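You operate a simulated robot arm through the tools that you are given. There is no shell and no other tool. Be economical: measure what you need, move in short steps, check, and stop when the job is done.

The job below is to be done with a simulated robot arm. You get a single attempt, and the scene is never put back.

JOB
Put the spanner on the brown table away on the steel table. Put the tin marked "59" from the brown desk on the tile there and the tin marked "26" on the hopper shelf. Take the beige boat and leave it on top of the book on the steel table. Take the wells card and leave it on the white log sheet. Turn the table dryer timer knob to 60 min. Put the brass coupling on the green bench away on the teal table. The order is free. Set down upright: wells card.

Only the result counts: the job must be done as asked and must still hold three seconds after the hand-in. Knocking over, shifting, dropping, spilling or breaking anything else fails it. Flat cloth is picked up by pressing the open fingertips on it (5 to 10 N) and closing them slowly along it; thin cloth reads only 2 to 8 mm in the jaws.

ROBOT AND FRAMES
A 7-joint arm with a two-finger parallel gripper on a trunk, on a base that drives. Base frame: it is fixed to the floor where the robot stands at the start and does not move with it; the origin is under the middle of the robot, x ahead of it, y to its left, z up. Readings come in mm, rad, newtons and seconds.
Its first joint turns from -2.897 to 2.897 rad. Places, roughly: beige boat (8x4x3 cm) [2200, 4700, 900]; book (15x21x4 cm) [2400, 5200, 900]; brass coupling (4x3x4 cm) [9200, 1100, 800]; hopper shelf [500, -3400, 600]; log sheet [2250, 4500, 750]; spanner (16x5x2 cm) [1100, 0, 800]; steel table [2100, 3900, 900]; table dryer timer knob [5800, -1300, 800]; teal table [4700, 900, 800]; tile (10x10x2 cm) [-1300, 100, 800]; tin [-1500, 250, 750]; wells card [2500, 4750, 1000]. Payload 4.4 kg.
Tool frame: the origin (TCP) lies between the finger pads and is the grasp point; the fingertips stand 23 mm ahead of it; z points along the fingers, y is the line along which they close. Largest opening 94 mm; finger width 38, thickness 10; the body of the gripper, 54 by 96 mm, starts 39 mm behind the TCP.
Orientation is told as [roll, pitch, yaw] about the base's x, y, z axes, in that order, counted from this pose: with the fingers straight down and closing along the base's y, the tool's x points along the base's -x, its y along +y and its z along -z.

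CONTROLS
- The arm moves only by the tool play_rows. Its arguments are lists of equal length, an entry for each row: "dp": the shift along the tool's x, y, z in units of 20 mm (1.0 is 20 mm), a list of three; "angular": the turn, a rotation vector about the tool's x, y, z in units of 8 degrees (1.0 is 8 degrees), a list of three; "grip": the finger opening in cm, from 0 to 9.4. In form: {"dp": [[dx, dy, dz], ...], "angular": [[rx, ry, rz], ...], "grip": [grip, ...]}. A call has 1 to 20 rows; each row shifts and turns the commanded pose from where the row before left it, along the tool's axes as they then stand. A call with a number of a shift or a turn outside -1 to 1 is refused whole. Rows are played at 5 a second. More than 50 mm and 0.15 rad between two rows, or a gripper value outside its range, and nothing of the call is played. Where a pose cannot be reached the arm comes as near as it can. A force on the tool above 40 N (or 10 N above the force at the start of the call, whichever is more), or a blocked arm, ends the call early, and 0.2 s more pass. Each finger travels about 108 mm/s and halts on what it meets, pressing with about 28 N; the grip force reading is that of the motor and also rises with nothing between the fingers. The clock runs only during rows and for 0.2 s after the last one: add rows that do not move to give the fingers time. It gives the time, the measured TCP pose, the force on the tool (base axes), the opening and the grip force at its end, in the units of the frame above (readings bear some noise), with the torque about the TCP (base axes, N m) and any sound that the robot's microphone picked up, and new pictures: "views" is both (left out), scene, wrist or none.
- Cameras (640 x 400 px; columns grow to the right, rows downward): "scene" is now at [130.9, 169.2, 1434.8]; the picture's right is [-0.89, -0.45, 0.00], its down [-0.42, 0.83, -0.36] and it looks along [0.16, -0.32, -0.93] (base axes); focal length 214 px, centre (320, 200). "wrist" rides on the gripper at [86, 16, -74] in the tool frame; the picture's right is [-0.18, 0.98, 0.00], its down [-0.58, -0.11, -0.81] and it looks along [-0.79, -0.15, 0.59] (tool axes); focal length 243 px, centre (320, 200). There is no depth. A picture from a camera that has moved, and an enlarged one, comes with that camera's place and axes in the base frame and with its lens. The place of the scene camera against the robot may be out by one fixed shift of up to 25 mm in any direction.
- roll_base(legs): drives the robot by 1 to 6 legs, each [ahead, left, turn to the left] in mm, mm and rad, along the robot's own axes; the way and the turn of a leg run together, so that a leg with both is an arc; at most 1500 mm and 3.142 rad a leg. The arm and the cameras ride along, it lands a little off, and it stops where it bumps. It gives what a move gives, and a new picture of the scene camera.
- aim_head(pan, tilt): turns the head with the scene camera to pan (to the left, within 2.094 rad either way) and tilt (down, from -0.506 to 1.204), counted from straight ahead of the robot. It gives what a move gives, and a new picture of the scene camera.
- enlarge(camera, box): a new picture of the part [left, top, right, bottom] of that camera's present view, enlarged. No time passes.
- job_done(): hands the job in; it is judged then, once.

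Work in short steps. Places have to be worked out from the pictures, the camera data and where the tool is seen: move nearer, look again, correct. Check each grasp and each placing, and mend what went wrong. You have 196 turns and 260 pictures in all, those below and enlarged ones among them. Open the gripper and draw the arm clear of the work before you hand the job in, unless the task says otherwise; then end with one line.

The tools are called after "Call:" as a command line: name --argument value ..., lists and objects as JSON in quotes. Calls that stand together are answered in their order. play_rows: Moves the arm, as the interface text tells. Its arguments: {"type":"object","properties":{"dp":{"type":"array","items":{"type":"array","items":{"type":"number"}}},"angular":{"type":"array","items":{"type":"array","items":{"type":"number"}}},"grip":{"type":"array","items":{"type":"number"}},"views":{"type":"string","enum":["both","scene","wrist","none"]}},"required":["dp","angular","grip"]} The other tools are called the same way: roll_base (legs) drives the base; aim_head (pan, tilt) turns the head that bears the scene camera; enlarge (camera, box) takes an enlarged picture of a part of a camera's view; job_done () hands the job in.

At the start:

```text
clock: 0.0
position: [-443.5, 325.7, 990.7]
orientation: [0.0, 0.001, 0.001]
ft_force: [0.1, -0.1, 0.1]
ft_torque: [0.0, 0.01, 0.0]
finger_gap: 93.8
grip_force: 0.2
robot x, y, heading: [0.7, 0.7, -0.002]
head pan, tilt: [-1.103, 1.201]
```

scene: 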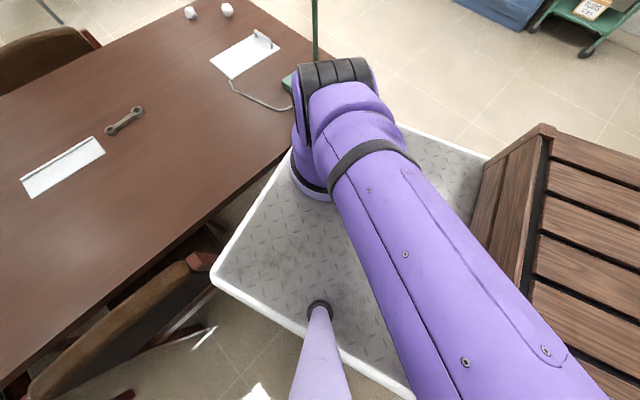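
wrist: 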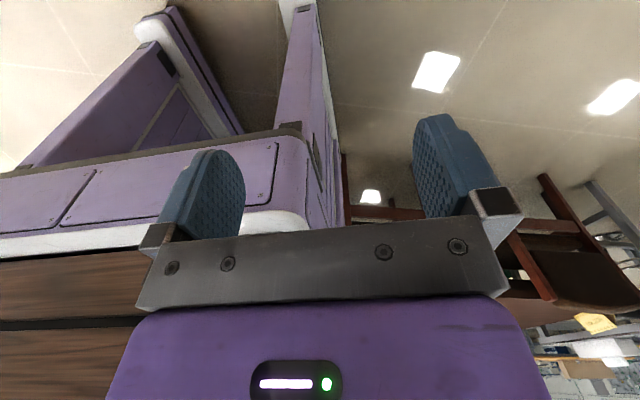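

The spanner is visible on the brown table to the front. I'll look around with the head first.

Call:
aim_head --pan 0 --tilt 0.6

Call:
aim_head --pan 1.3 --tilt 0.3

Call:
aim_head --pan 2.09 --tilt 0.6

Call:
aim_head --pan -1.3 --tilt 0.3

Call:
aim_head --pan -0.3 --tilt 0.2

```text
clock: 1.3
position: [-443.5, 326.4, 992.0]
orientation: [-0.001, 0.001, 0.0]
ft_force: [-0.4, 1.0, -0.8]
ft_torque: [0.02, 0.0, 0.01]
finger_gap: 93.9
grip_force: 0.0
robot x, y, heading: [0.8, -0.8, -0.001]
head pan, tilt: [0.0, 0.6]
camera scene: at [194.1, 219.1, 1479.4], right [0.0, -1.0, 0.0], down [-0.57, 0.0, -0.82], along [0.82, 0.0, -0.57], focal length 214 px, centre (320, 200)
```

scene: 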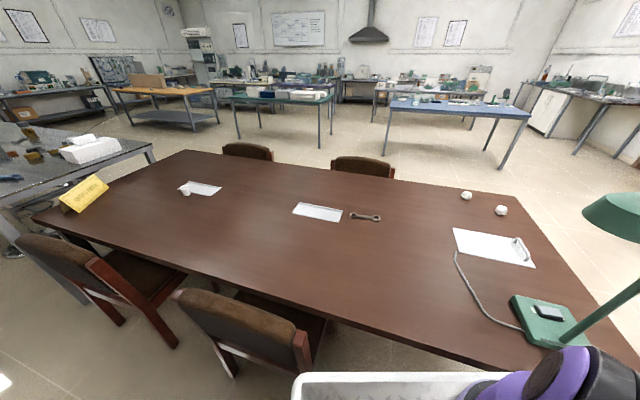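

```text
clock: 2.8
position: [-443.3, 325.4, 992.3]
orientation: [0.0, 0.002, -0.001]
ft_force: [-0.2, -0.3, 0.1]
ft_torque: [0.01, 0.04, -0.01]
finger_gap: 94.2
grip_force: 0.0
robot x, y, heading: [2.7, 0.1, 0.001]
head pan, tilt: [1.3, 0.3]
camera scene: at [130.7, 309.1, 1506.9], right [0.96, -0.27, 0.0], down [-0.08, -0.29, -0.96], along [0.26, 0.92, -0.3], focal length 214 px, centre (320, 200)
```

scene: 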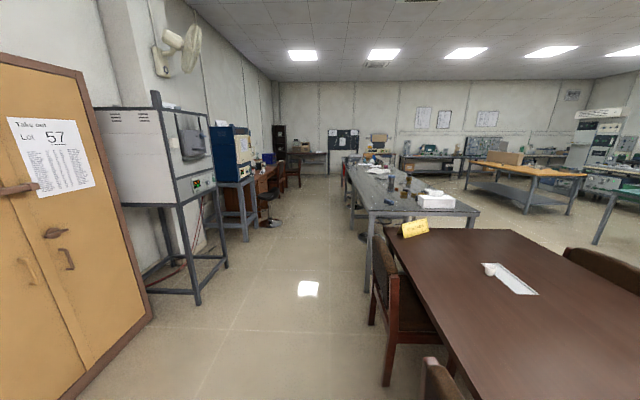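

```text
clock: 3.9
position: [-443.5, 326.3, 992.5]
orientation: [0.0, 0.002, 0.002]
ft_force: [-0.8, 0.3, -0.2]
ft_torque: [0.0, 0.01, 0.02]
finger_gap: 94.2
grip_force: 0.1
robot x, y, heading: [-2.3, 1.4, 0.003]
head pan, tilt: [2.089, 0.6]
camera scene: at [62.0, 296.0, 1479.4], right [0.87, 0.49, 0.0], down [0.28, -0.49, -0.83], along [-0.41, 0.72, -0.56], focal length 214 px, centre (320, 200)
```

scene: 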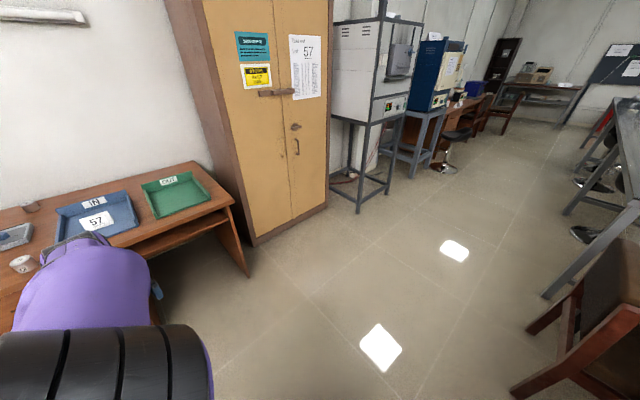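

```text
clock: 6.8
position: [-444.8, 325.5, 993.7]
orientation: [-0.001, 0.0, 0.0]
ft_force: [-0.4, 1.0, 0.3]
ft_torque: [0.03, 0.0, 0.03]
finger_gap: 94.1
grip_force: 0.1
robot x, y, heading: [-4.1, 1.7, -0.003]
head pan, tilt: [-1.3, 0.3]
camera scene: at [130.7, 129.2, 1506.9], right [-0.96, -0.27, 0.0], down [-0.08, 0.28, -0.96], along [0.26, -0.92, -0.3], focal length 214 px, centre (320, 200)
```

scene: 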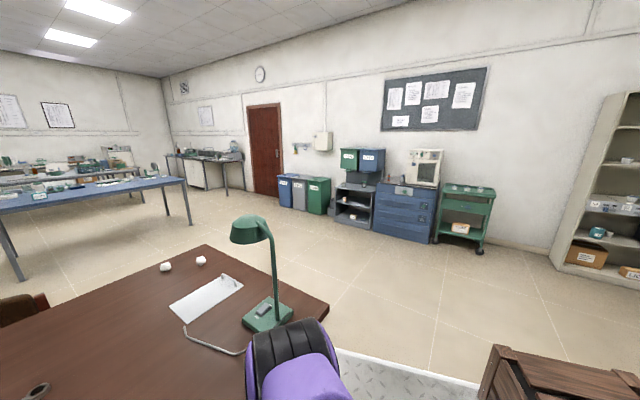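

```text
clock: 8.1
position: [-443.9, 325.7, 992.1]
orientation: [0.001, 0.001, 0.001]
ft_force: [0.1, 0.5, -0.4]
ft_torque: [-0.03, -0.01, -0.02]
finger_gap: 94.1
grip_force: 0.0
robot x, y, heading: [1.3, 1.2, 0.002]
head pan, tilt: [-0.3, 0.201]
camera scene: at [194.7, 191.5, 1516.2], right [-0.3, -0.95, 0.0], down [-0.19, 0.06, -0.98], along [0.94, -0.29, -0.2], focal length 214 px, centre (320, 200)
```

scene: 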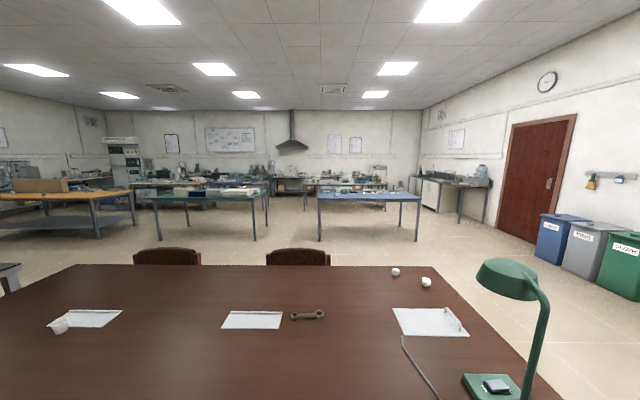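

I want to see the arm's configuration and the gap ahead of the deck before moving anything.

Call:
aim_head --pan 2.09 --tilt 1.1

Call:
aim_head --pan -0.2 --tilt 1.2

```text
clock: 10.3
position: [-443.1, 325.8, 991.1]
orientation: [0.0, 0.0, 0.001]
ft_force: [0.4, 1.0, -0.7]
ft_torque: [0.0, -0.01, 0.05]
finger_gap: 94.1
grip_force: 0.0
robot x, y, heading: [-1.6, -0.6, -0.001]
head pan, tilt: [2.089, 1.1]
camera scene: at [74.5, 274.0, 1440.8], right [0.87, 0.49, 0.0], down [0.44, -0.77, -0.45], along [-0.22, 0.39, -0.89], focal length 214 px, centre (320, 200)
```

scene: 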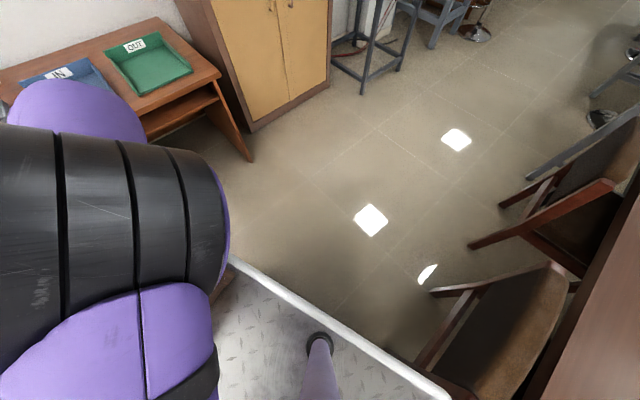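

```text
clock: 12.4
position: [-443.7, 326.5, 991.1]
orientation: [0.001, -0.001, 0.0]
ft_force: [-0.2, -0.2, -0.9]
ft_torque: [-0.03, -0.02, 0.0]
finger_gap: 94.1
grip_force: 0.0
robot x, y, heading: [-0.8, 2.2, 0.003]
head pan, tilt: [-0.201, 1.201]
camera scene: at [160.5, 208.0, 1434.8], right [-0.2, -0.98, 0.0], down [-0.91, 0.19, -0.36], along [0.36, -0.07, -0.93], focal length 214 px, centre (320, 200)
```

scene: 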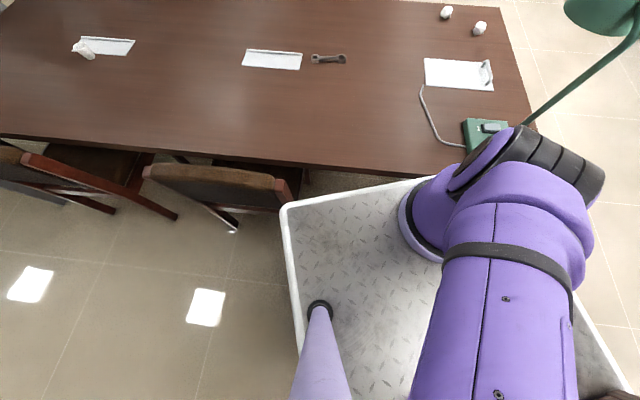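

Deck top is about z≈750, half-length ≈420, half-width ≈262; the arm is folded toward the robot's rear-left. The table edge sits right at the front-right corner, so I'll back off first, turn left, and park with the left side toward the brown desk behind.

Call:
aim_head --pan 2.09 --tilt 0.7

Call:
roll_base --legs '[[-250, 0, 0], [0, 0, 1.571]]'

```text
clock: 14.5
position: [-444.1, 326.1, 991.6]
orientation: [-0.001, -0.001, 0.001]
ft_force: [-0.6, 0.1, -0.1]
ft_torque: [0.02, -0.02, -0.05]
finger_gap: 94.1
grip_force: 0.1
robot x, y, heading: [2.3, 2.6, 0.0]
head pan, tilt: [2.089, 0.7]
camera scene: at [63.7, 293.0, 1470.8], right [0.87, 0.49, 0.0], down [0.32, -0.56, -0.76], along [-0.38, 0.66, -0.64], focal length 214 px, centre (320, 200)
```

scene: 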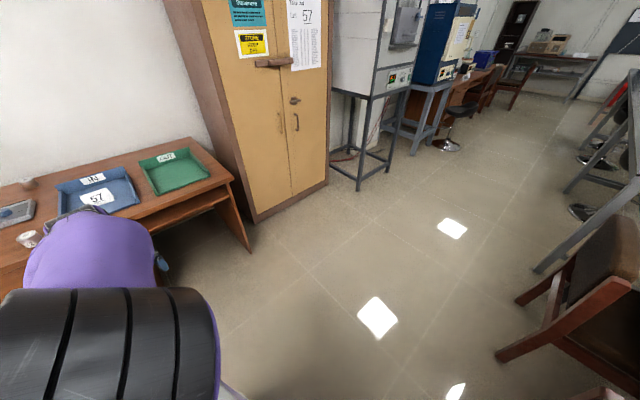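

```text
clock: 20.2
position: [-567.4, -452.4, 993.5]
orientation: [0.001, 0.001, 1.596]
ft_force: [0.7, 0.1, -0.4]
ft_torque: [-0.02, 0.01, 0.0]
finger_gap: 94.0
grip_force: 0.0
robot x, y, heading: [-252.4, -1.5, 1.596]
head pan, tilt: [2.089, 0.7]
camera scene: at [-556.9, 33.5, 1470.8], right [-0.52, 0.86, 0.0], down [0.55, 0.33, -0.76], along [-0.65, -0.4, -0.64], focal length 214 px, centre (320, 200)
```

scene: 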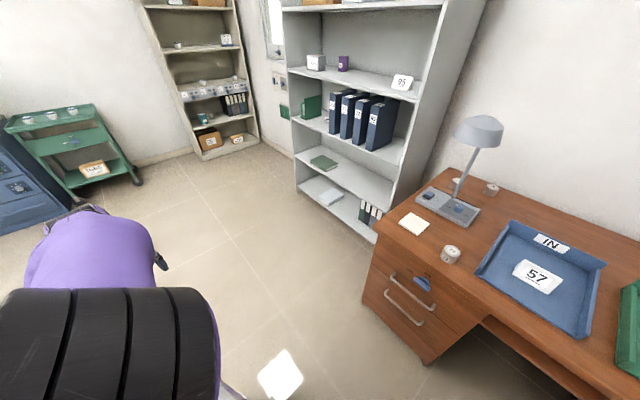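

Desk now in view with tile and tins. I'll zoom in.

Call:
enlarge --camera "scene" --box '[380, 150, 540, 270]'

```text
3.33 times, centred on (460, 210) of scene
camera zoom: at [-556.9, 33.5, 1470.8], right [-0.52, 0.86, 0.0], down [0.55, 0.33, -0.76], along [-0.65, -0.4, -0.64], focal length 715 px, centre (-147, 167)
```

zoom: 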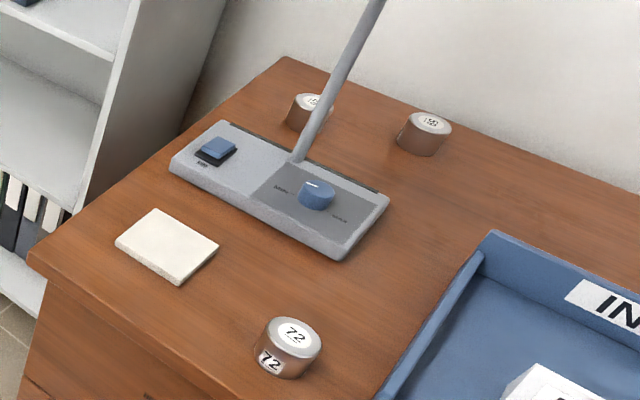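

Tins A and B near the wall and "72" in front; the desk edge is rotated ~17°. I'll square up to the desk and drive sideways toward it, then look again.

Call:
roll_base --legs '[[0, 0, -0.323], [25, 500, 0]]'

Call:
enlarge --camera "scene" --box '[320, 80, 640, 280]'

```text
clock: 24.2
position: [-1172.7, -148.2, 992.2]
orientation: [-0.002, 0.0, 1.262]
ft_force: [-0.5, 0.4, -0.6]
ft_torque: [0.0, 0.0, 0.01]
finger_gap: 94.0
grip_force: 0.1
robot x, y, heading: [-731.0, 178.1, 1.26]
head pan, tilt: [2.089, 0.7]
camera scene: at [-998.6, 308.2, 1470.8], right [-0.21, 0.98, 0.0], down [0.63, 0.13, -0.76], along [-0.75, -0.16, -0.64], focal length 214 px, centre (320, 200)
```

scene: 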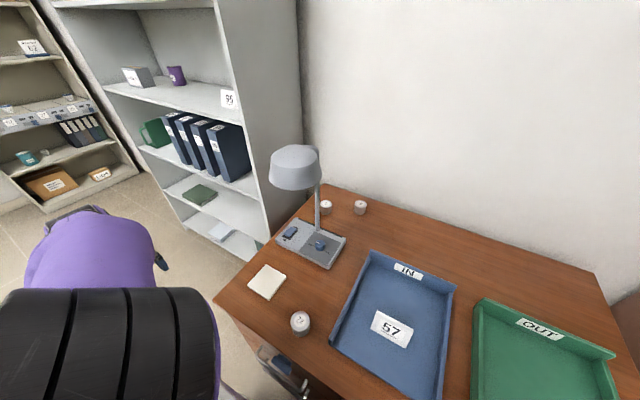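

```text
2.00 times, centred on (480, 180) of scene
camera zoom: at [-998.6, 308.2, 1470.8], right [-0.21, 0.98, 0.0], down [0.63, 0.13, -0.76], along [-0.75, -0.16, -0.64], focal length 429 px, centre (0, 240)
```

zoom: 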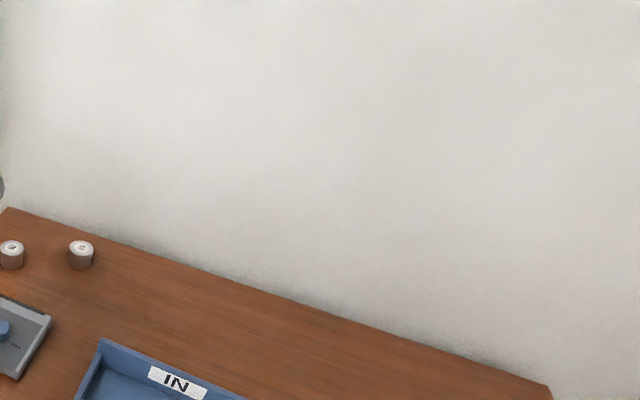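

Call:
enlarge --camera "scene" --box '[310, 190, 374, 230]'

```text
10.00 times, centred on (342, 210) of scene
camera zoom: at [-998.6, 308.2, 1470.8], right [-0.21, 0.98, 0.0], down [0.63, 0.13, -0.76], along [-0.75, -0.16, -0.64], focal length 2145 px, centre (100, 100)
```

zoom: 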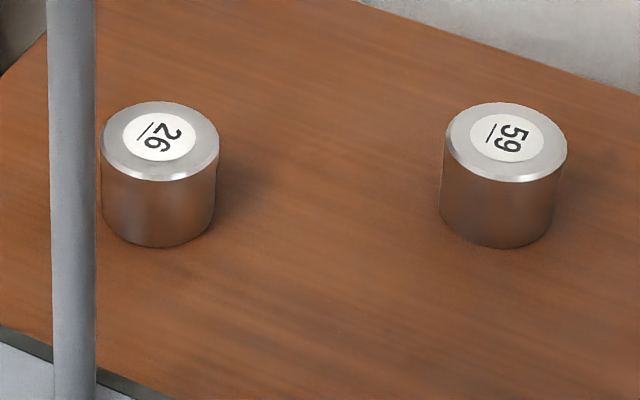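

Tins: 26 (near the lamp post) and 59 at its right. I'll do 59 first: move in sideways to leave ~30 mm to the desk.

Call:
roll_base --legs '[[0, 105, 0]]'

Call:
aim_head --pan 1.9 --tilt 0.9

```text
clock: 25.5
position: [-1265.4, -118.9, 991.1]
orientation: [0.001, 0.0, 1.265]
ft_force: [-0.2, -0.5, 0.8]
ft_torque: [-0.02, 0.01, -0.02]
finger_gap: 93.9
grip_force: 0.0
robot x, y, heading: [-822.0, 211.8, 1.269]
head pan, tilt: [2.089, 0.7]
stopped in leg 1: the robot was blocked; the commanded pose is now the measured one
camera scene: at [-1093.8, 337.4, 1470.8], right [-0.21, 0.98, 0.0], down [0.63, 0.14, -0.76], along [-0.75, -0.16, -0.64], focal length 214 px, centre (320, 200)
```

scene: 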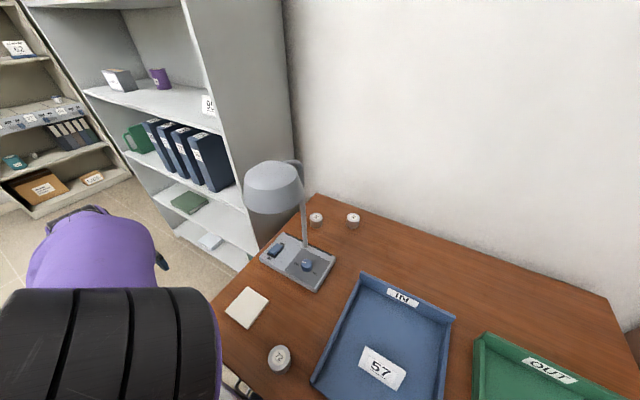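

```text
clock: 26.3
position: [-1266.0, -120.4, 991.7]
orientation: [0.001, 0.0, 1.267]
ft_force: [-0.3, -0.5, 0.2]
ft_torque: [0.0, 0.02, 0.02]
finger_gap: 94.0
grip_force: 0.1
robot x, y, heading: [-825.0, 203.4, 1.266]
head pan, tilt: [1.901, 0.901]
camera scene: at [-1086.3, 353.5, 1454.7], right [-0.03, 1.0, 0.0], down [0.78, 0.02, -0.62], along [-0.62, -0.02, -0.78], focal length 214 px, centre (320, 200)
```

scene: 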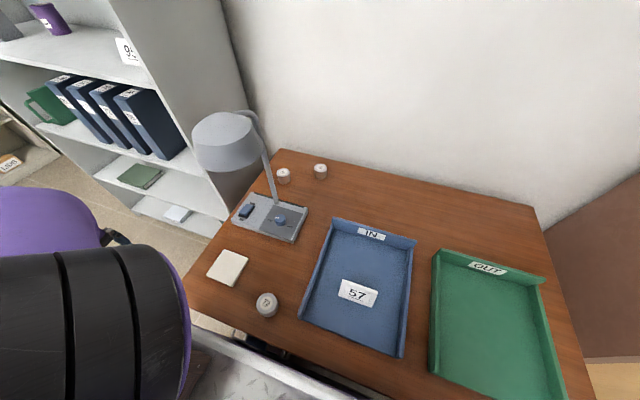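

The base touched the desk; I'll ease off 10 mm, then bring the arm around toward the left at safe height.

Call:
roll_base --legs '[[0, -10, 0]]'

Call:
play_rows --dp '[[-0.91, 0.49, -0.15], [-0.91, 0.49, -0.15], [-0.91, 0.49, -0.15], [-0.91, 0.49, -0.15], [-0.91, 0.49, -0.15], [-0.91, 0.49, -0.15], [-0.91, 0.49, -0.15], [-0.91, 0.49, -0.15], [-0.91, 0.49, -0.15], [-0.91, 0.49, -0.15], [-0.91, 0.49, -0.15], [-0.91, 0.49, -0.15], [-0.91, 0.49, -0.15], [-0.91, 0.49, -0.15], [-0.91, 0.49, -0.15], [-0.91, 0.49, -0.15], [-0.91, 0.49, -0.15], [-0.91, 0.49, -0.15], [-0.91, 0.49, -0.15], [-0.91, 0.49, -0.15]]' --angular '[[0, 0, 0], [0, 0, 0], [0, 0, 0], [0, 0, 0], [0, 0, 0], [0, 0, 0], [0, 0, 0], [0, 0, 0], [0, 0, 0], [0, 0, 0], [0, 0, 0], [0, 0, 0], [0, 0, 0], [0, 0, 0], [0, 0, 0], [0, 0, 0], [0, 0, 0], [0, 0, 0], [0, 0, 0], [0, 0, 0]]' --grip '[9.4, 9.4, 9.4, 9.4, 9.4, 9.4, 9.4, 9.4, 9.4, 9.4, 9.4, 9.4, 9.4, 9.4, 9.4, 9.4, 9.4, 9.4, 9.4, 9.4]'

```text
clock: 27.0
position: [-1257.1, -121.2, 991.6]
orientation: [0.0, 0.0, 1.267]
ft_force: [0.4, 0.5, -0.4]
ft_torque: [0.02, -0.01, 0.0]
finger_gap: 94.3
grip_force: 0.1
robot x, y, heading: [-814.2, 204.2, 1.265]
head pan, tilt: [1.901, 0.901]
camera scene: at [-1076.9, 350.6, 1454.6], right [-0.03, 1.0, 0.0], down [0.78, 0.02, -0.62], along [-0.62, -0.02, -0.78], focal length 214 px, centre (320, 200)
```

scene: 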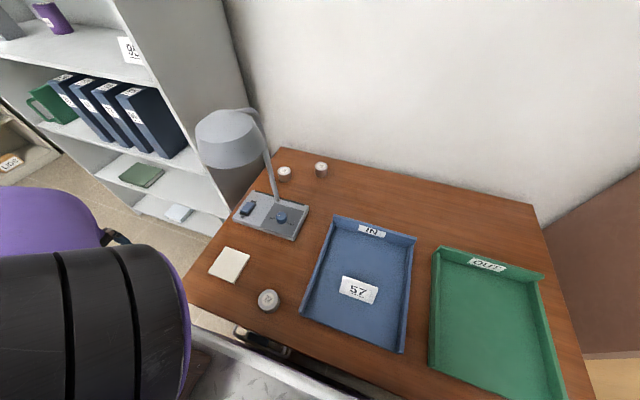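

```text
clock: 28.6
position: [-1202.4, -98.4, 1001.4]
orientation: [-0.009, -0.013, 1.444]
ft_force: [-0.1, -0.2, -0.4]
ft_torque: [0.02, 0.0, 0.02]
finger_gap: 94.1
grip_force: 0.1
robot x, y, heading: [-810.5, 201.8, 1.265]
head pan, tilt: [1.901, 0.901]
stopped in row 7: the arm was blocked; the commanded pose is now the measured one
camera scene: at [-1076.0, 335.1, 1456.6], right [-0.03, 1.0, 0.01], down [0.78, 0.03, -0.62], along [-0.62, -0.01, -0.78], focal length 214 px, centre (320, 200)
camera wrist: at [-1230.7, -183.4, 1075.7], right [-0.95, 0.31, -0.01], down [0.17, 0.55, 0.82], along [0.25, 0.77, -0.58], focal length 243 px, centre (320, 200)
```

scene: 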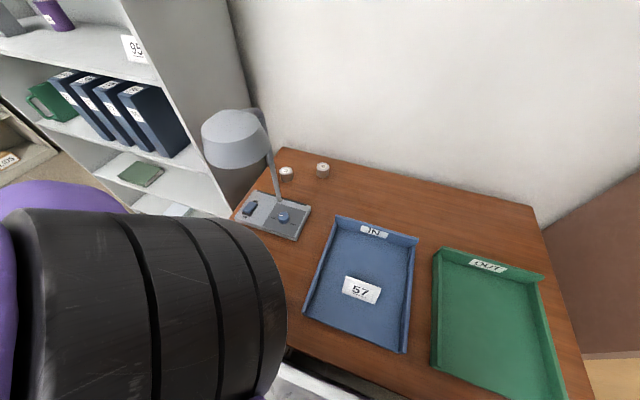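
wrist: 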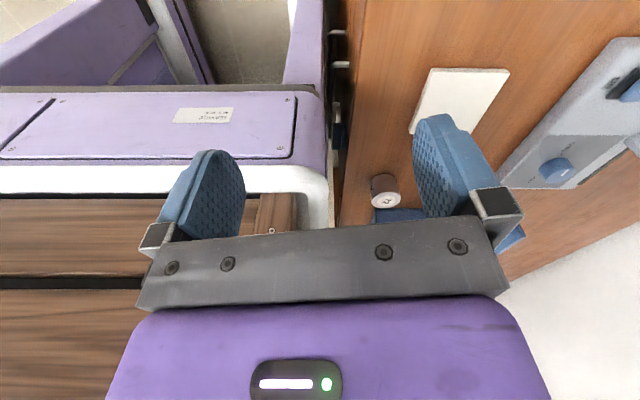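

The arm was blocked early, and the camera pose shifted slightly, so a link seems to touch the mast. I look down at the arm from the head.

Call:
aim_head --pan 2.09 --tilt 1.2

Call:
aim_head --pan -1.6 --tilt 1.2

Call:
aim_head --pan -2.09 --tilt 0.7

```text
clock: 29.4
position: [-1201.9, -98.4, 1001.1]
orientation: [-0.009, -0.015, 1.442]
ft_force: [-0.4, 0.0, 1.0]
ft_torque: [0.03, 0.0, -0.02]
finger_gap: 93.8
grip_force: 0.1
robot x, y, heading: [-813.9, 206.8, 1.274]
head pan, tilt: [2.089, 1.201]
camera scene: at [-1054.7, 325.5, 1436.8], right [-0.21, 0.98, 0.01], down [0.91, 0.2, -0.36], along [-0.36, -0.07, -0.93], focal length 214 px, centre (320, 200)
```

scene: 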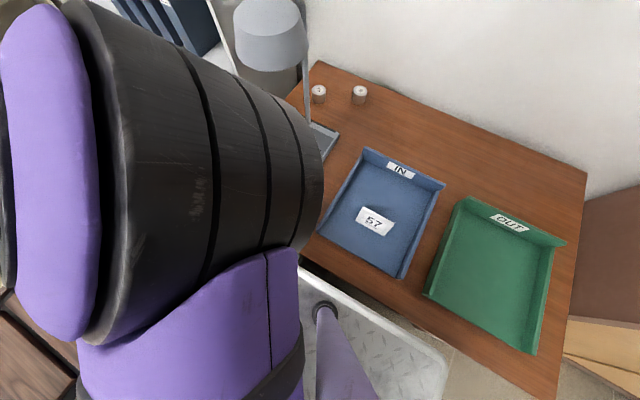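

```text
clock: 32.4
position: [-1200.2, -97.8, 999.8]
orientation: [-0.01, -0.016, 1.443]
ft_force: [-0.1, -0.6, 1.0]
ft_torque: [0.02, 0.05, -0.02]
finger_gap: 94.0
grip_force: 0.0
robot x, y, heading: [-815.0, 199.6, 1.27]
head pan, tilt: [-1.6, 1.201]
camera scene: at [-946.0, 320.0, 1436.6], right [-0.33, -0.95, -0.01], down [-0.88, 0.31, -0.36], along [0.34, -0.11, -0.93], focal length 214 px, centre (320, 200)
```

scene: 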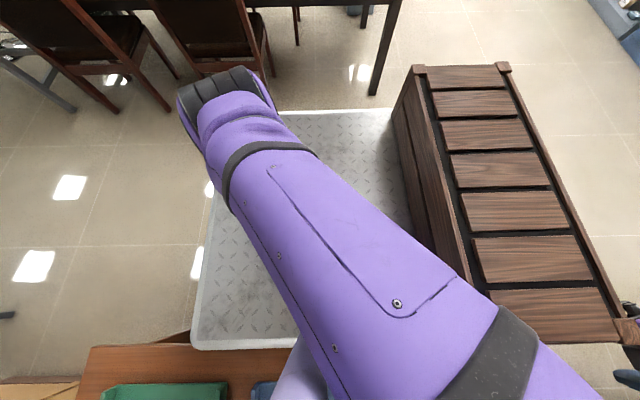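

```text
clock: 33.4
position: [-1199.1, -98.3, 999.7]
orientation: [-0.01, -0.015, 1.445]
ft_force: [0.4, -1.3, -0.6]
ft_torque: [-0.01, 0.01, -0.03]
finger_gap: 93.8
grip_force: 0.1
robot x, y, heading: [-810.7, 205.5, 1.268]
head pan, tilt: [-2.089, 0.7]
camera scene: at [-940.8, 275.8, 1472.0], right [-0.73, -0.68, -0.01], down [-0.44, 0.48, -0.76], along [0.52, -0.55, -0.65], focal length 214 px, centre (320, 200)
```

scene: 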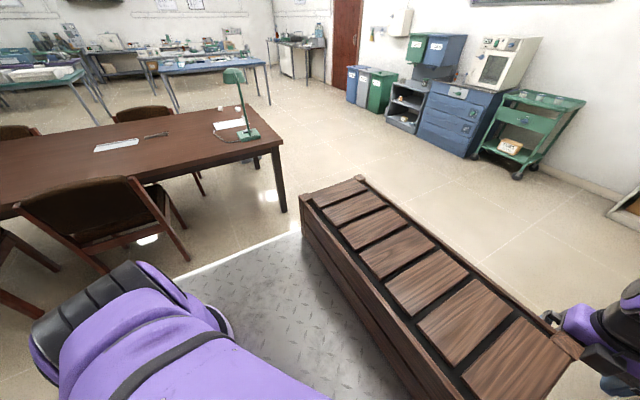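

A tall crate sits on the robot's own rear deck (top ≈ z 1110), and the hand is hanging beside its left end; the hand likely caught on it. I'll first move the hand straight outward (left), slowly.

Call:
aim_head --pan 2.09 --tilt 1.0

Call:
play_rows --dp '[[0.3, 0.6, -0.3], [0.3, 0.8, -0.3], [0.3, 0.8, -0.3], [0.3, 0.8, -0.3], [0, 0.8, 0], [0, 0.8, 0]]' --angular '[[0, 0, 0], [0, 0, 0], [0, 0, 0], [0, 0, 0], [0, 0, 0], [0, 0, 0]]' --grip '[9.4, 9.4, 9.4, 9.4, 9.4, 9.4]'

```text
clock: 36.7
position: [-1201.3, -97.1, 1000.0]
orientation: [-0.009, -0.015, 1.443]
ft_force: [0.8, 0.5, 0.6]
ft_torque: [-0.01, 0.0, 0.01]
finger_gap: 93.7
grip_force: 0.2
robot x, y, heading: [-811.7, 204.2, 1.271]
head pan, tilt: [2.089, 1.0]
camera scene: at [-1066.4, 323.2, 1449.6], right [-0.21, 0.98, 0.01], down [0.82, 0.19, -0.54], along [-0.53, -0.11, -0.84], focal length 214 px, centre (320, 200)
```

scene: 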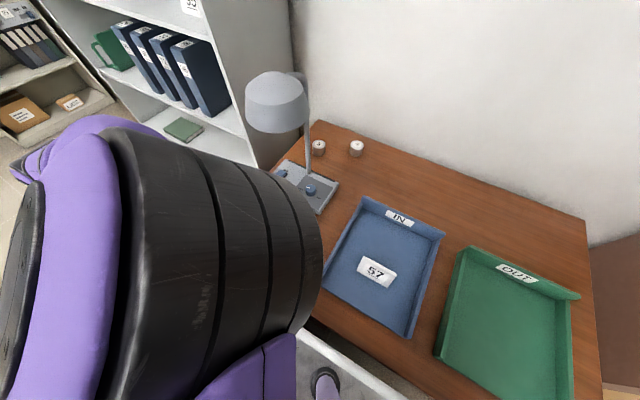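

```text
clock: 38.1
position: [-1302.8, -93.2, 1024.4]
orientation: [-0.013, -0.007, 1.426]
ft_force: [-0.2, 0.1, 0.9]
ft_torque: [-0.01, 0.0, 0.02]
finger_gap: 94.1
grip_force: 0.1
robot x, y, heading: [-810.1, 199.9, 1.271]
head pan, tilt: [2.089, 1.0]
camera scene: at [-1066.9, 333.7, 1448.4], right [-0.21, 0.98, 0.0], down [0.82, 0.18, -0.54], along [-0.53, -0.11, -0.84], focal length 214 px, centre (320, 200)
camera wrist: at [-1332.5, -176.8, 1098.8], right [-0.95, 0.32, -0.01], down [0.18, 0.56, 0.81], along [0.27, 0.77, -0.58], focal length 243 px, centre (320, 200)
```

scene: 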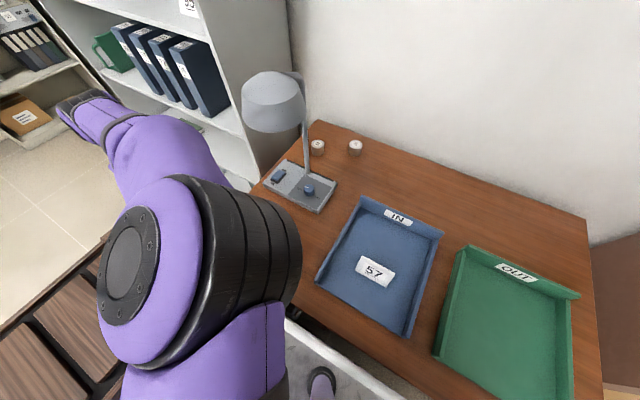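
wrist: 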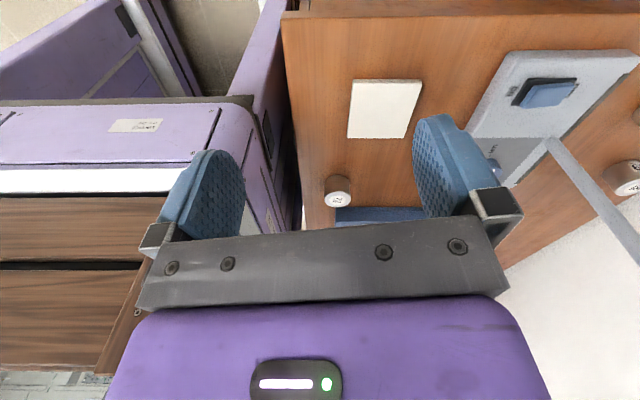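

Now it's clear: the arm's base is at the deck's front right (≈[265,−200] in the robot frame), the elbow is beside the mast, and the mast blocks a swing to the front. I'll raise the hand above the crate and retract it inward, so the arm can pass inside the mast.

Call:
play_rows --dp '[[0, 0, -1], [0, 0, -1], [0, 0, -1], [0, 0, -1], [0, 0, -1], [0, 0, -1], [0, 0, -1], [0, 0, -1], [0, 0, -1], [0, 0, -1], [-0.7, -0.7, 0], [-0.7, -0.7, 0], [-0.7, -0.7, 0], [-0.7, -0.7, 0], [-0.7, -0.7, 0]]' --angular '[[0, 0, 0], [0, 0, 0], [0, 0, 0], [0, 0, 0], [0, 0, 0], [0, 0, 0], [0, 0, 0], [0, 0, 0], [0, 0, 0], [0, 0, 0], [0, 0, 0], [0, 0, 0], [0, 0, 0], [0, 0, 0], [0, 0, 0]]' --grip '[9.4, 9.4, 9.4, 9.4, 9.4, 9.4, 9.4, 9.4, 9.4, 9.4, 9.4, 9.4, 9.4, 9.4, 9.4]' --views "scene"

```text
clock: 41.4
position: [-1154.9, -123.4, 1171.5]
orientation: [-0.104, -0.026, 1.593]
ft_force: [0.1, 0.1, -0.2]
ft_torque: [0.01, 0.03, 0.02]
finger_gap: 94.1
grip_force: 0.1
robot x, y, heading: [-814.1, 197.0, 1.266]
head pan, tilt: [2.089, 1.0]
stopped in row 15: the arm was blocked; the commanded pose is now the measured one
camera scene: at [-1068.5, 329.3, 1448.5], right [-0.22, 0.98, 0.01], down [0.82, 0.19, -0.54], along [-0.53, -0.11, -0.84], focal length 214 px, centre (320, 200)
```

scene: 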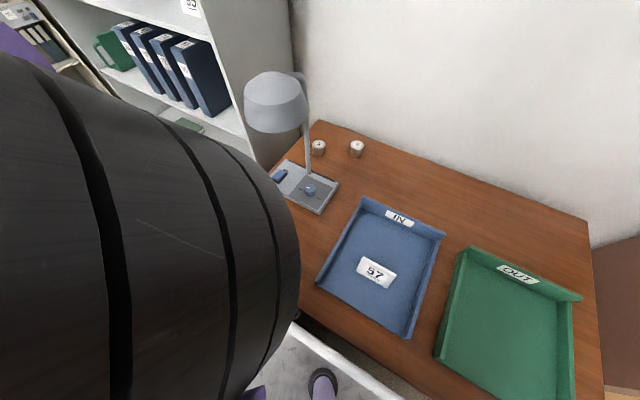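

The elbow is now leaning close to the head. I need to understand the arm's geometry; look at it from the head at other angles.

Call:
aim_head --pan -1.0 --tilt 1.0

Call:
aim_head --pan -2.0 --tilt 1.0

```text
clock: 44.0
position: [-1158.0, -121.1, 1167.3]
orientation: [-0.11, -0.029, 1.586]
ft_force: [0.5, 0.1, -0.3]
ft_torque: [0.03, 0.02, 0.0]
finger_gap: 93.8
grip_force: 0.1
robot x, y, heading: [-811.7, 202.3, 1.269]
head pan, tilt: [-1.0, 1.0]
camera scene: at [-1064.7, 342.6, 1445.9], right [0.01, 1.0, 0.01], down [0.87, 0.0, -0.5], along [-0.5, 0.01, -0.87], focal length 214 px, centre (320, 200)
```

scene: 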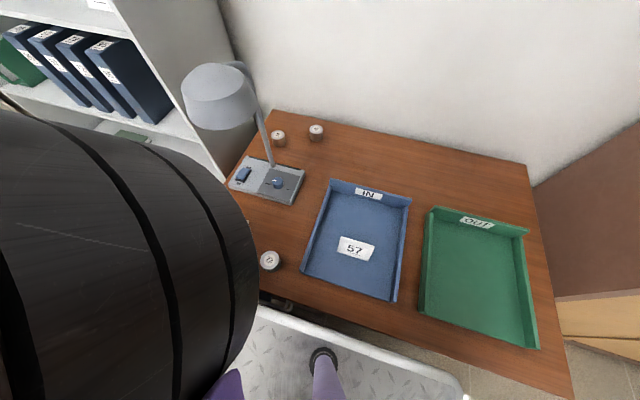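

```text
clock: 45.3
position: [-1156.8, -121.4, 1167.2]
orientation: [-0.111, -0.029, 1.586]
ft_force: [-1.0, 0.9, 0.0]
ft_torque: [0.03, -0.03, 0.02]
finger_gap: 94.2
grip_force: 0.0
robot x, y, heading: [-810.9, 203.8, 1.269]
head pan, tilt: [-2.0, 1.0]
camera scene: at [-1064.3, 344.1, 1445.8], right [0.03, 1.0, 0.01], down [0.87, -0.02, -0.5], along [-0.5, 0.02, -0.87], focal length 214 px, centre (320, 200)
```

scene: 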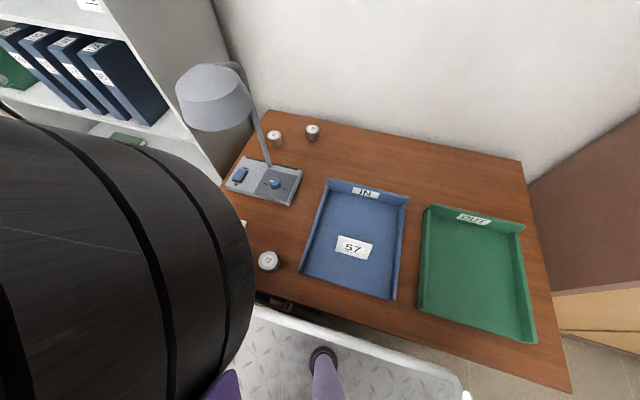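

The elbow is pressing against the head itself. I'll back out: move the hand outward/back and then down toward the starting pose, undoing the yaw.

Call:
play_rows --dp '[[0.4, 1, 0], [0.4, 1, 0], [0.4, 1, 0], [0.4, 1, 0], [0.4, 1, 0.2], [0.4, 1, 0.5], [0.4, 1, 0.8], [0.4, 1, 0.8], [0, 0, 0.8], [0, 0, 0.8], [0, 0, 0.8], [0, 0, 0.8]]' --angular '[[0, 0, 0], [0, 0, 0.2], [0, 0, 0.2], [0, 0, 0.2], [0, 0, 0.2], [0, 0, 0.2], [0, 0, 0.3], [0, 0, 0.3], [0, 0, 0.3], [0, 0, 0.3], [0, 0, 0], [0, 0, 0]]' --grip '[9.4, 9.4, 9.4, 9.4, 9.4, 9.4, 9.4, 9.4, 9.4, 9.4, 9.4, 9.4]' --views "scene"

Call:
aim_head --pan -1.0 --tilt 1.0

Call:
aim_head --pan -1.7 --tilt 1.0

```text
clock: 47.9
position: [-1311.9, -165.0, 1045.4]
orientation: [-0.095, -0.05, 1.277]
ft_force: [0.2, -0.4, -1.0]
ft_torque: [-0.03, 0.0, 0.01]
finger_gap: 94.0
grip_force: 0.1
robot x, y, heading: [-814.8, 203.4, 1.272]
head pan, tilt: [-2.0, 1.0]
camera scene: at [-949.6, 306.0, 1447.4], right [-0.67, -0.74, 0.0], down [-0.63, 0.56, -0.54], along [0.4, -0.36, -0.84], focal length 214 px, centre (320, 200)
```

scene: 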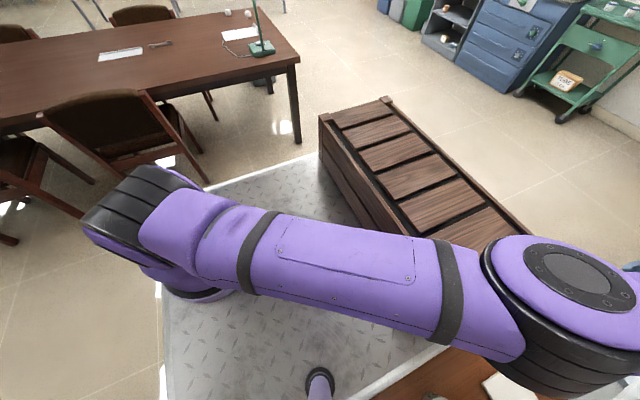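

```text
clock: 49.2
position: [-1309.8, -164.3, 1045.0]
orientation: [-0.094, -0.05, 1.278]
ft_force: [0.2, -0.3, -0.3]
ft_torque: [-0.02, 0.01, 0.05]
finger_gap: 94.1
grip_force: 0.0
robot x, y, heading: [-809.8, 200.6, 1.27]
head pan, tilt: [-1.0, 1.0]
camera scene: at [-934.3, 371.0, 1447.4], right [0.26, -0.96, 0.0], down [-0.81, -0.22, -0.54], along [0.52, 0.14, -0.84], focal length 214 px, centre (320, 200)
```

scene: 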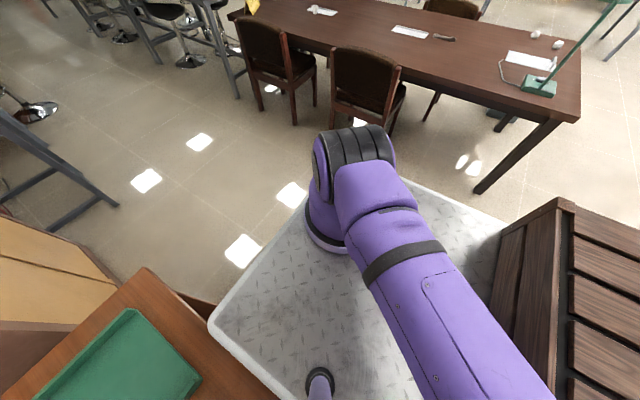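

```text
clock: 50.3
position: [-1310.3, -164.9, 1044.9]
orientation: [-0.095, -0.052, 1.279]
ft_force: [0.0, -0.7, 0.6]
ft_torque: [0.0, -0.01, 0.03]
finger_gap: 94.2
grip_force: 0.0
robot x, y, heading: [-813.2, 206.7, 1.264]
head pan, tilt: [-1.7, 1.0]
camera scene: at [-938.2, 323.5, 1447.4], right [-0.42, -0.91, 0.0], down [-0.76, 0.35, -0.54], along [0.49, -0.23, -0.84], focal length 214 px, centre (320, 200)
```

scene: 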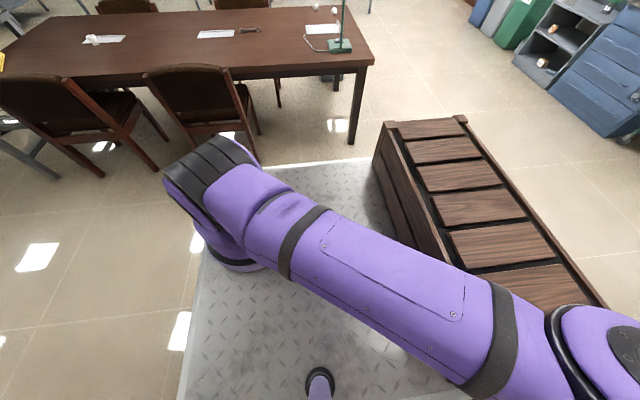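

Now I see it: arm base sits near the deck front centre, upper arm points rearward past the mast. Plan: turn the head away, level the tool, then raise the hand high (z≈1450) while retracting so the forearm can swing over the head.

Call:
aim_head --pan 0.6 --tilt 1.0

Call:
play_rows --dp '[[0.5, -1, 0], [0.5, -1, 0], [0.5, -1, 0], [0.5, -1, 0], [0, 0, -1], [0, 0, -1], [0, 0, -1], [0, 0, -1], [0, 0, -1], [0, 0, -1], [0, 0, -1]]' --angular '[[-0.17, 0.09, 0], [-0.17, 0.09, 0], [-0.17, 0.09, 0], [-0.17, 0.09, 0], [0, 0, 0], [0, 0, 0], [0, 0, 0], [0, 0, 0], [0, 0, 0], [0, 0, 0], [0, 0, 0]]' --grip '[9.4, 9.4, 9.4, 9.4, 9.4, 9.4, 9.4, 9.4, 9.4, 9.4, 9.4]' --views "none"

```text
clock: 52.4
position: [-1311.4, -164.2, 1045.5]
orientation: [-0.095, -0.052, 1.279]
ft_force: [0.0, 0.8, 0.1]
ft_torque: [0.04, -0.03, -0.01]
finger_gap: 94.1
grip_force: 0.0
robot x, y, heading: [-812.1, 204.3, 1.27]
head pan, tilt: [0.6, 1.0]
camera scene: at [-1021.9, 419.2, 1447.4], right [0.96, 0.29, 0.0], down [0.25, -0.8, -0.54], along [-0.16, 0.52, -0.84], focal length 214 px, centre (320, 200)
```

scene: 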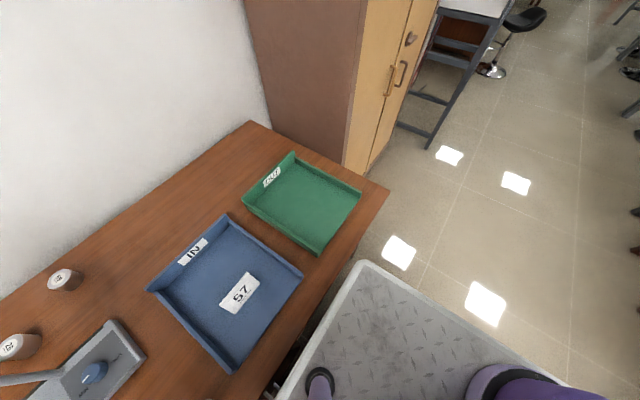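

```text
clock: 54.8
position: [-1246.2, -223.5, 1190.3]
orientation: [0.001, -0.001, 1.277]
ft_force: [-1.2, 0.5, -0.3]
ft_torque: [-0.01, -0.01, 0.02]
finger_gap: 94.0
grip_force: 0.0
robot x, y, heading: [-812.0, 202.8, 1.27]
head pan, tilt: [0.6, 1.0]
```

Works freely now. Continue up and inward.

Call:
play_rows --dp '[[-0.3, -0.12, -1], [-0.5, -0.2, -1], [-0.7, -0.28, -1], [-0.83, -0.34, -1], [-0.83, -0.34, -1], [-0.83, -0.34, -1], [-0.83, -0.34, -1], [-0.83, -0.34, -1], [-0.83, -0.34, -1], [-0.83, -0.34, -1], [-0.83, -0.34, -1], [-0.83, -0.34, -1], [-0.83, -0.34, -1]]' --angular '[[0, 0, 0], [0, 0, 0], [0, 0, 0], [0, 0, 0], [0, 0, 0], [0, 0, 0], [0, 0, 0], [0, 0, 0], [0, 0, 0], [0, 0, 0], [0, 0, 0], [0, 0, 0], [0, 0, 0]]' --grip '[9.4, 9.4, 9.4, 9.4, 9.4, 9.4, 9.4, 9.4, 9.4, 9.4, 9.4, 9.4, 9.4]' --views "none"

Call:
aim_head --pan 2.09 --tilt -0.4

```text
clock: 57.8
position: [-1091.7, -89.6, 1433.5]
orientation: [-0.031, -0.014, 1.341]
ft_force: [0.3, 0.0, 0.4]
ft_torque: [-0.02, 0.01, 0.0]
finger_gap: 94.1
grip_force: 0.0
robot x, y, heading: [-814.4, 203.2, 1.269]
head pan, tilt: [0.6, 1.0]
stopped in row 13: the arm was blocked; the commanded pose is now the measured one
```

```text
clock: 59.4
position: [-1088.0, -91.0, 1434.2]
orientation: [-0.03, -0.012, 1.347]
ft_force: [0.0, 0.2, 0.1]
ft_torque: [-0.02, -0.03, 0.02]
finger_gap: 94.2
grip_force: 0.0
robot x, y, heading: [-809.9, 205.0, 1.27]
head pan, tilt: [2.089, -0.4]
camera scene: at [-1065.3, 384.6, 1569.7], right [0.45, 0.89, 0.0], down [-0.37, 0.19, -0.91], along [-0.81, 0.41, 0.41], focal length 214 px, centre (320, 200)
```

scene: 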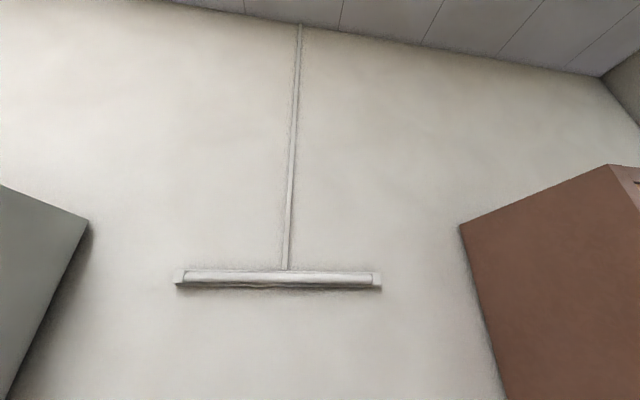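

Nearly there, but something touches again. Look at the arm from the free side.

Call:
aim_head --pan -1.2 --tilt 0.6

Call:
aim_head --pan -2.0 --tilt 0.2

```text
clock: 62.2
position: [-1090.1, -89.9, 1433.4]
orientation: [-0.03, -0.015, 1.343]
ft_force: [-0.4, 0.6, 0.1]
ft_torque: [0.01, -0.01, -0.01]
finger_gap: 94.2
grip_force: 0.0
robot x, y, heading: [-812.2, 202.2, 1.273]
head pan, tilt: [-1.201, 0.6]
camera scene: at [-967.8, 435.4, 1482.9], right [0.93, -0.38, 0.0], down [-0.2, -0.49, -0.85], along [0.32, 0.78, -0.53], focal length 214 px, centre (320, 200)
```

scene: 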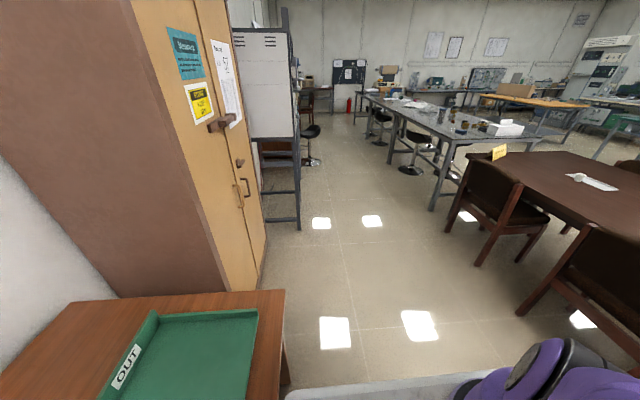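

```text
clock: 63.3
position: [-1089.7, -91.3, 1433.1]
orientation: [-0.029, -0.014, 1.344]
ft_force: [-1.0, 0.1, -0.8]
ft_torque: [-0.03, 0.0, -0.05]
finger_gap: 93.8
grip_force: 0.1
robot x, y, heading: [-814.2, 203.4, 1.269]
head pan, tilt: [-2.0, 0.201]
camera scene: at [-955.7, 433.2, 1520.1], right [0.87, -0.49, 0.0], down [-0.08, -0.14, -0.99], along [0.49, 0.86, -0.16], focal length 214 px, centre (320, 200)
```

scene: 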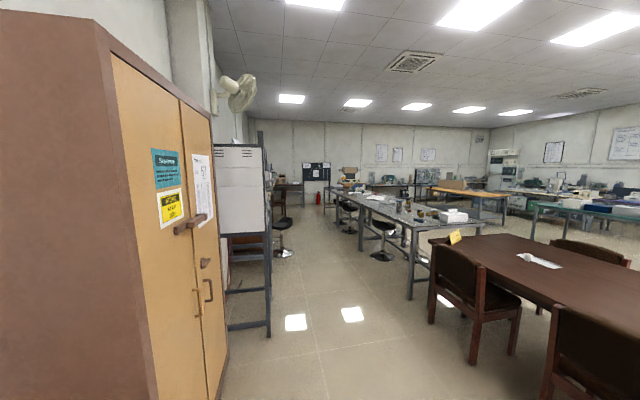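

The elbow leans against the head. A nearly stretched, steep arm leaves no room to lean, so: drive away from the desk for room, go outward, then rise along the stretch limit.

Call:
roll_base --legs '[[0, -400, 0]]'

Call:
play_rows --dp '[[0.94, 0.3, 0.7], [0.94, 0.3, 0.7], [0.94, 0.3, 0.7], [0.94, 0.3, 0.7], [0.94, 0.3, 0.7], [0.94, 0.3, 0.5], [0, 0, -1], [0, 0, -1], [0, 0, -1], [0, 0, -1], [0, 0, -1]]' --angular '[[0, 0, 0.1], [0, 0, 0.1], [0, 0, 0.1], [-0.1, 0.05, 0.1], [-0.1, 0.05, 0.1], [0, 0, 0], [0, 0, 0], [0, 0, 0], [0, 0, 0], [0, 0, 0], [0, 0, 0]]' --grip '[9.4, 9.4, 9.4, 9.4, 9.4, 9.4, 9.4, 9.4, 9.4, 9.4, 9.4]' --views "scene"

```text
clock: 65.8
position: [-707.9, -209.6, 1434.1]
orientation: [-0.03, -0.015, 1.347]
ft_force: [0.3, 1.1, 0.3]
ft_torque: [0.0, 0.02, 0.0]
finger_gap: 94.0
grip_force: 0.0
robot x, y, heading: [-432.7, 83.4, 1.271]
head pan, tilt: [-2.0, 0.201]
camera scene: at [-574.3, 314.3, 1520.2], right [0.87, -0.49, 0.0], down [-0.08, -0.14, -0.99], along [0.49, 0.86, -0.16], focal length 214 px, centre (320, 200)
```

scene: 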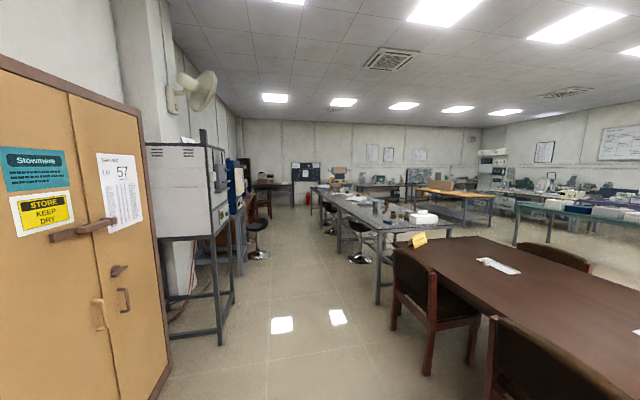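

```text
clock: 68.2
position: [-770.7, -307.7, 1419.9]
orientation: [-0.001, -0.002, 1.276]
ft_force: [-0.5, -1.5, -0.2]
ft_torque: [0.0, -0.01, 0.0]
finger_gap: 93.9
grip_force: 0.1
out of reach, approached as far as the arm can: row 10, 11
robot x, y, heading: [-433.2, 83.7, 1.272]
head pan, tilt: [-2.0, 0.201]
camera scene: at [-550.9, 171.4, 1516.2], right [-0.67, -0.74, 0.0], down [-0.15, 0.13, -0.98], along [0.73, -0.65, -0.2], focal length 214 px, centre (320, 200)
```

scene: 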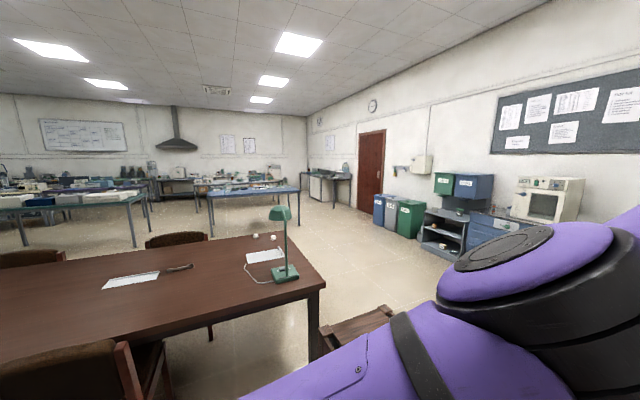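

The arm is now stretched and clear of the head. I slide inward and up along the reach limit.

Call:
play_rows --dp '[[-0.95, -0.31, -0.5], [-0.95, -0.31, -0.7], [-0.95, -0.31, -0.8], [-0.95, -0.31, -0.8], [-0.95, -0.31, -0.8], [-0.95, -0.31, -0.8], [-0.95, -0.31, -0.8], [-0.95, -0.31, -0.8], [-0.95, -0.31, -0.8], [-0.95, -0.31, -0.8], [-0.95, -0.31, -0.7], [-0.95, -0.31, -0.6], [-0.95, -0.31, -0.6]]' --angular '[[0, 0, 0], [0, 0, 0], [0, 0, 0], [0, 0, 0], [0, 0, 0], [0, 0, 0], [0, 0, 0], [0, 0, 0], [0, 0, 0], [0, 0, 0], [0, 0, 0], [0, 0, 0], [0, 0, 0]]' --grip '[9.4, 9.4, 9.4, 9.4, 9.4, 9.4, 9.4, 9.4, 9.4, 9.4, 9.4, 9.4, 9.4]' --views "scene"

```text
clock: 71.0
position: [-624.8, -96.7, 1608.9]
orientation: [-0.003, -0.004, 1.273]
ft_force: [2.6, -2.2, 3.7]
ft_torque: [0.14, 0.19, 0.03]
finger_gap: 94.1
grip_force: 0.1
robot x, y, heading: [-432.6, 83.8, 1.268]
head pan, tilt: [-2.0, 0.201]
camera scene: at [-541.0, 188.2, 1515.9], right [-0.48, -0.88, 0.0], down [-0.17, 0.1, -0.98], along [0.86, -0.47, -0.2], focal length 214 px, centre (320, 200)
```

scene: 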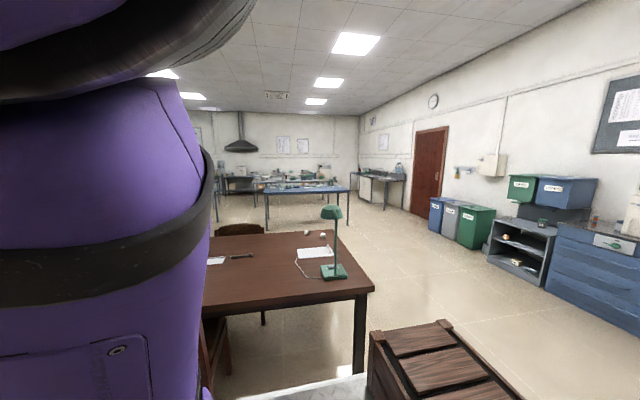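

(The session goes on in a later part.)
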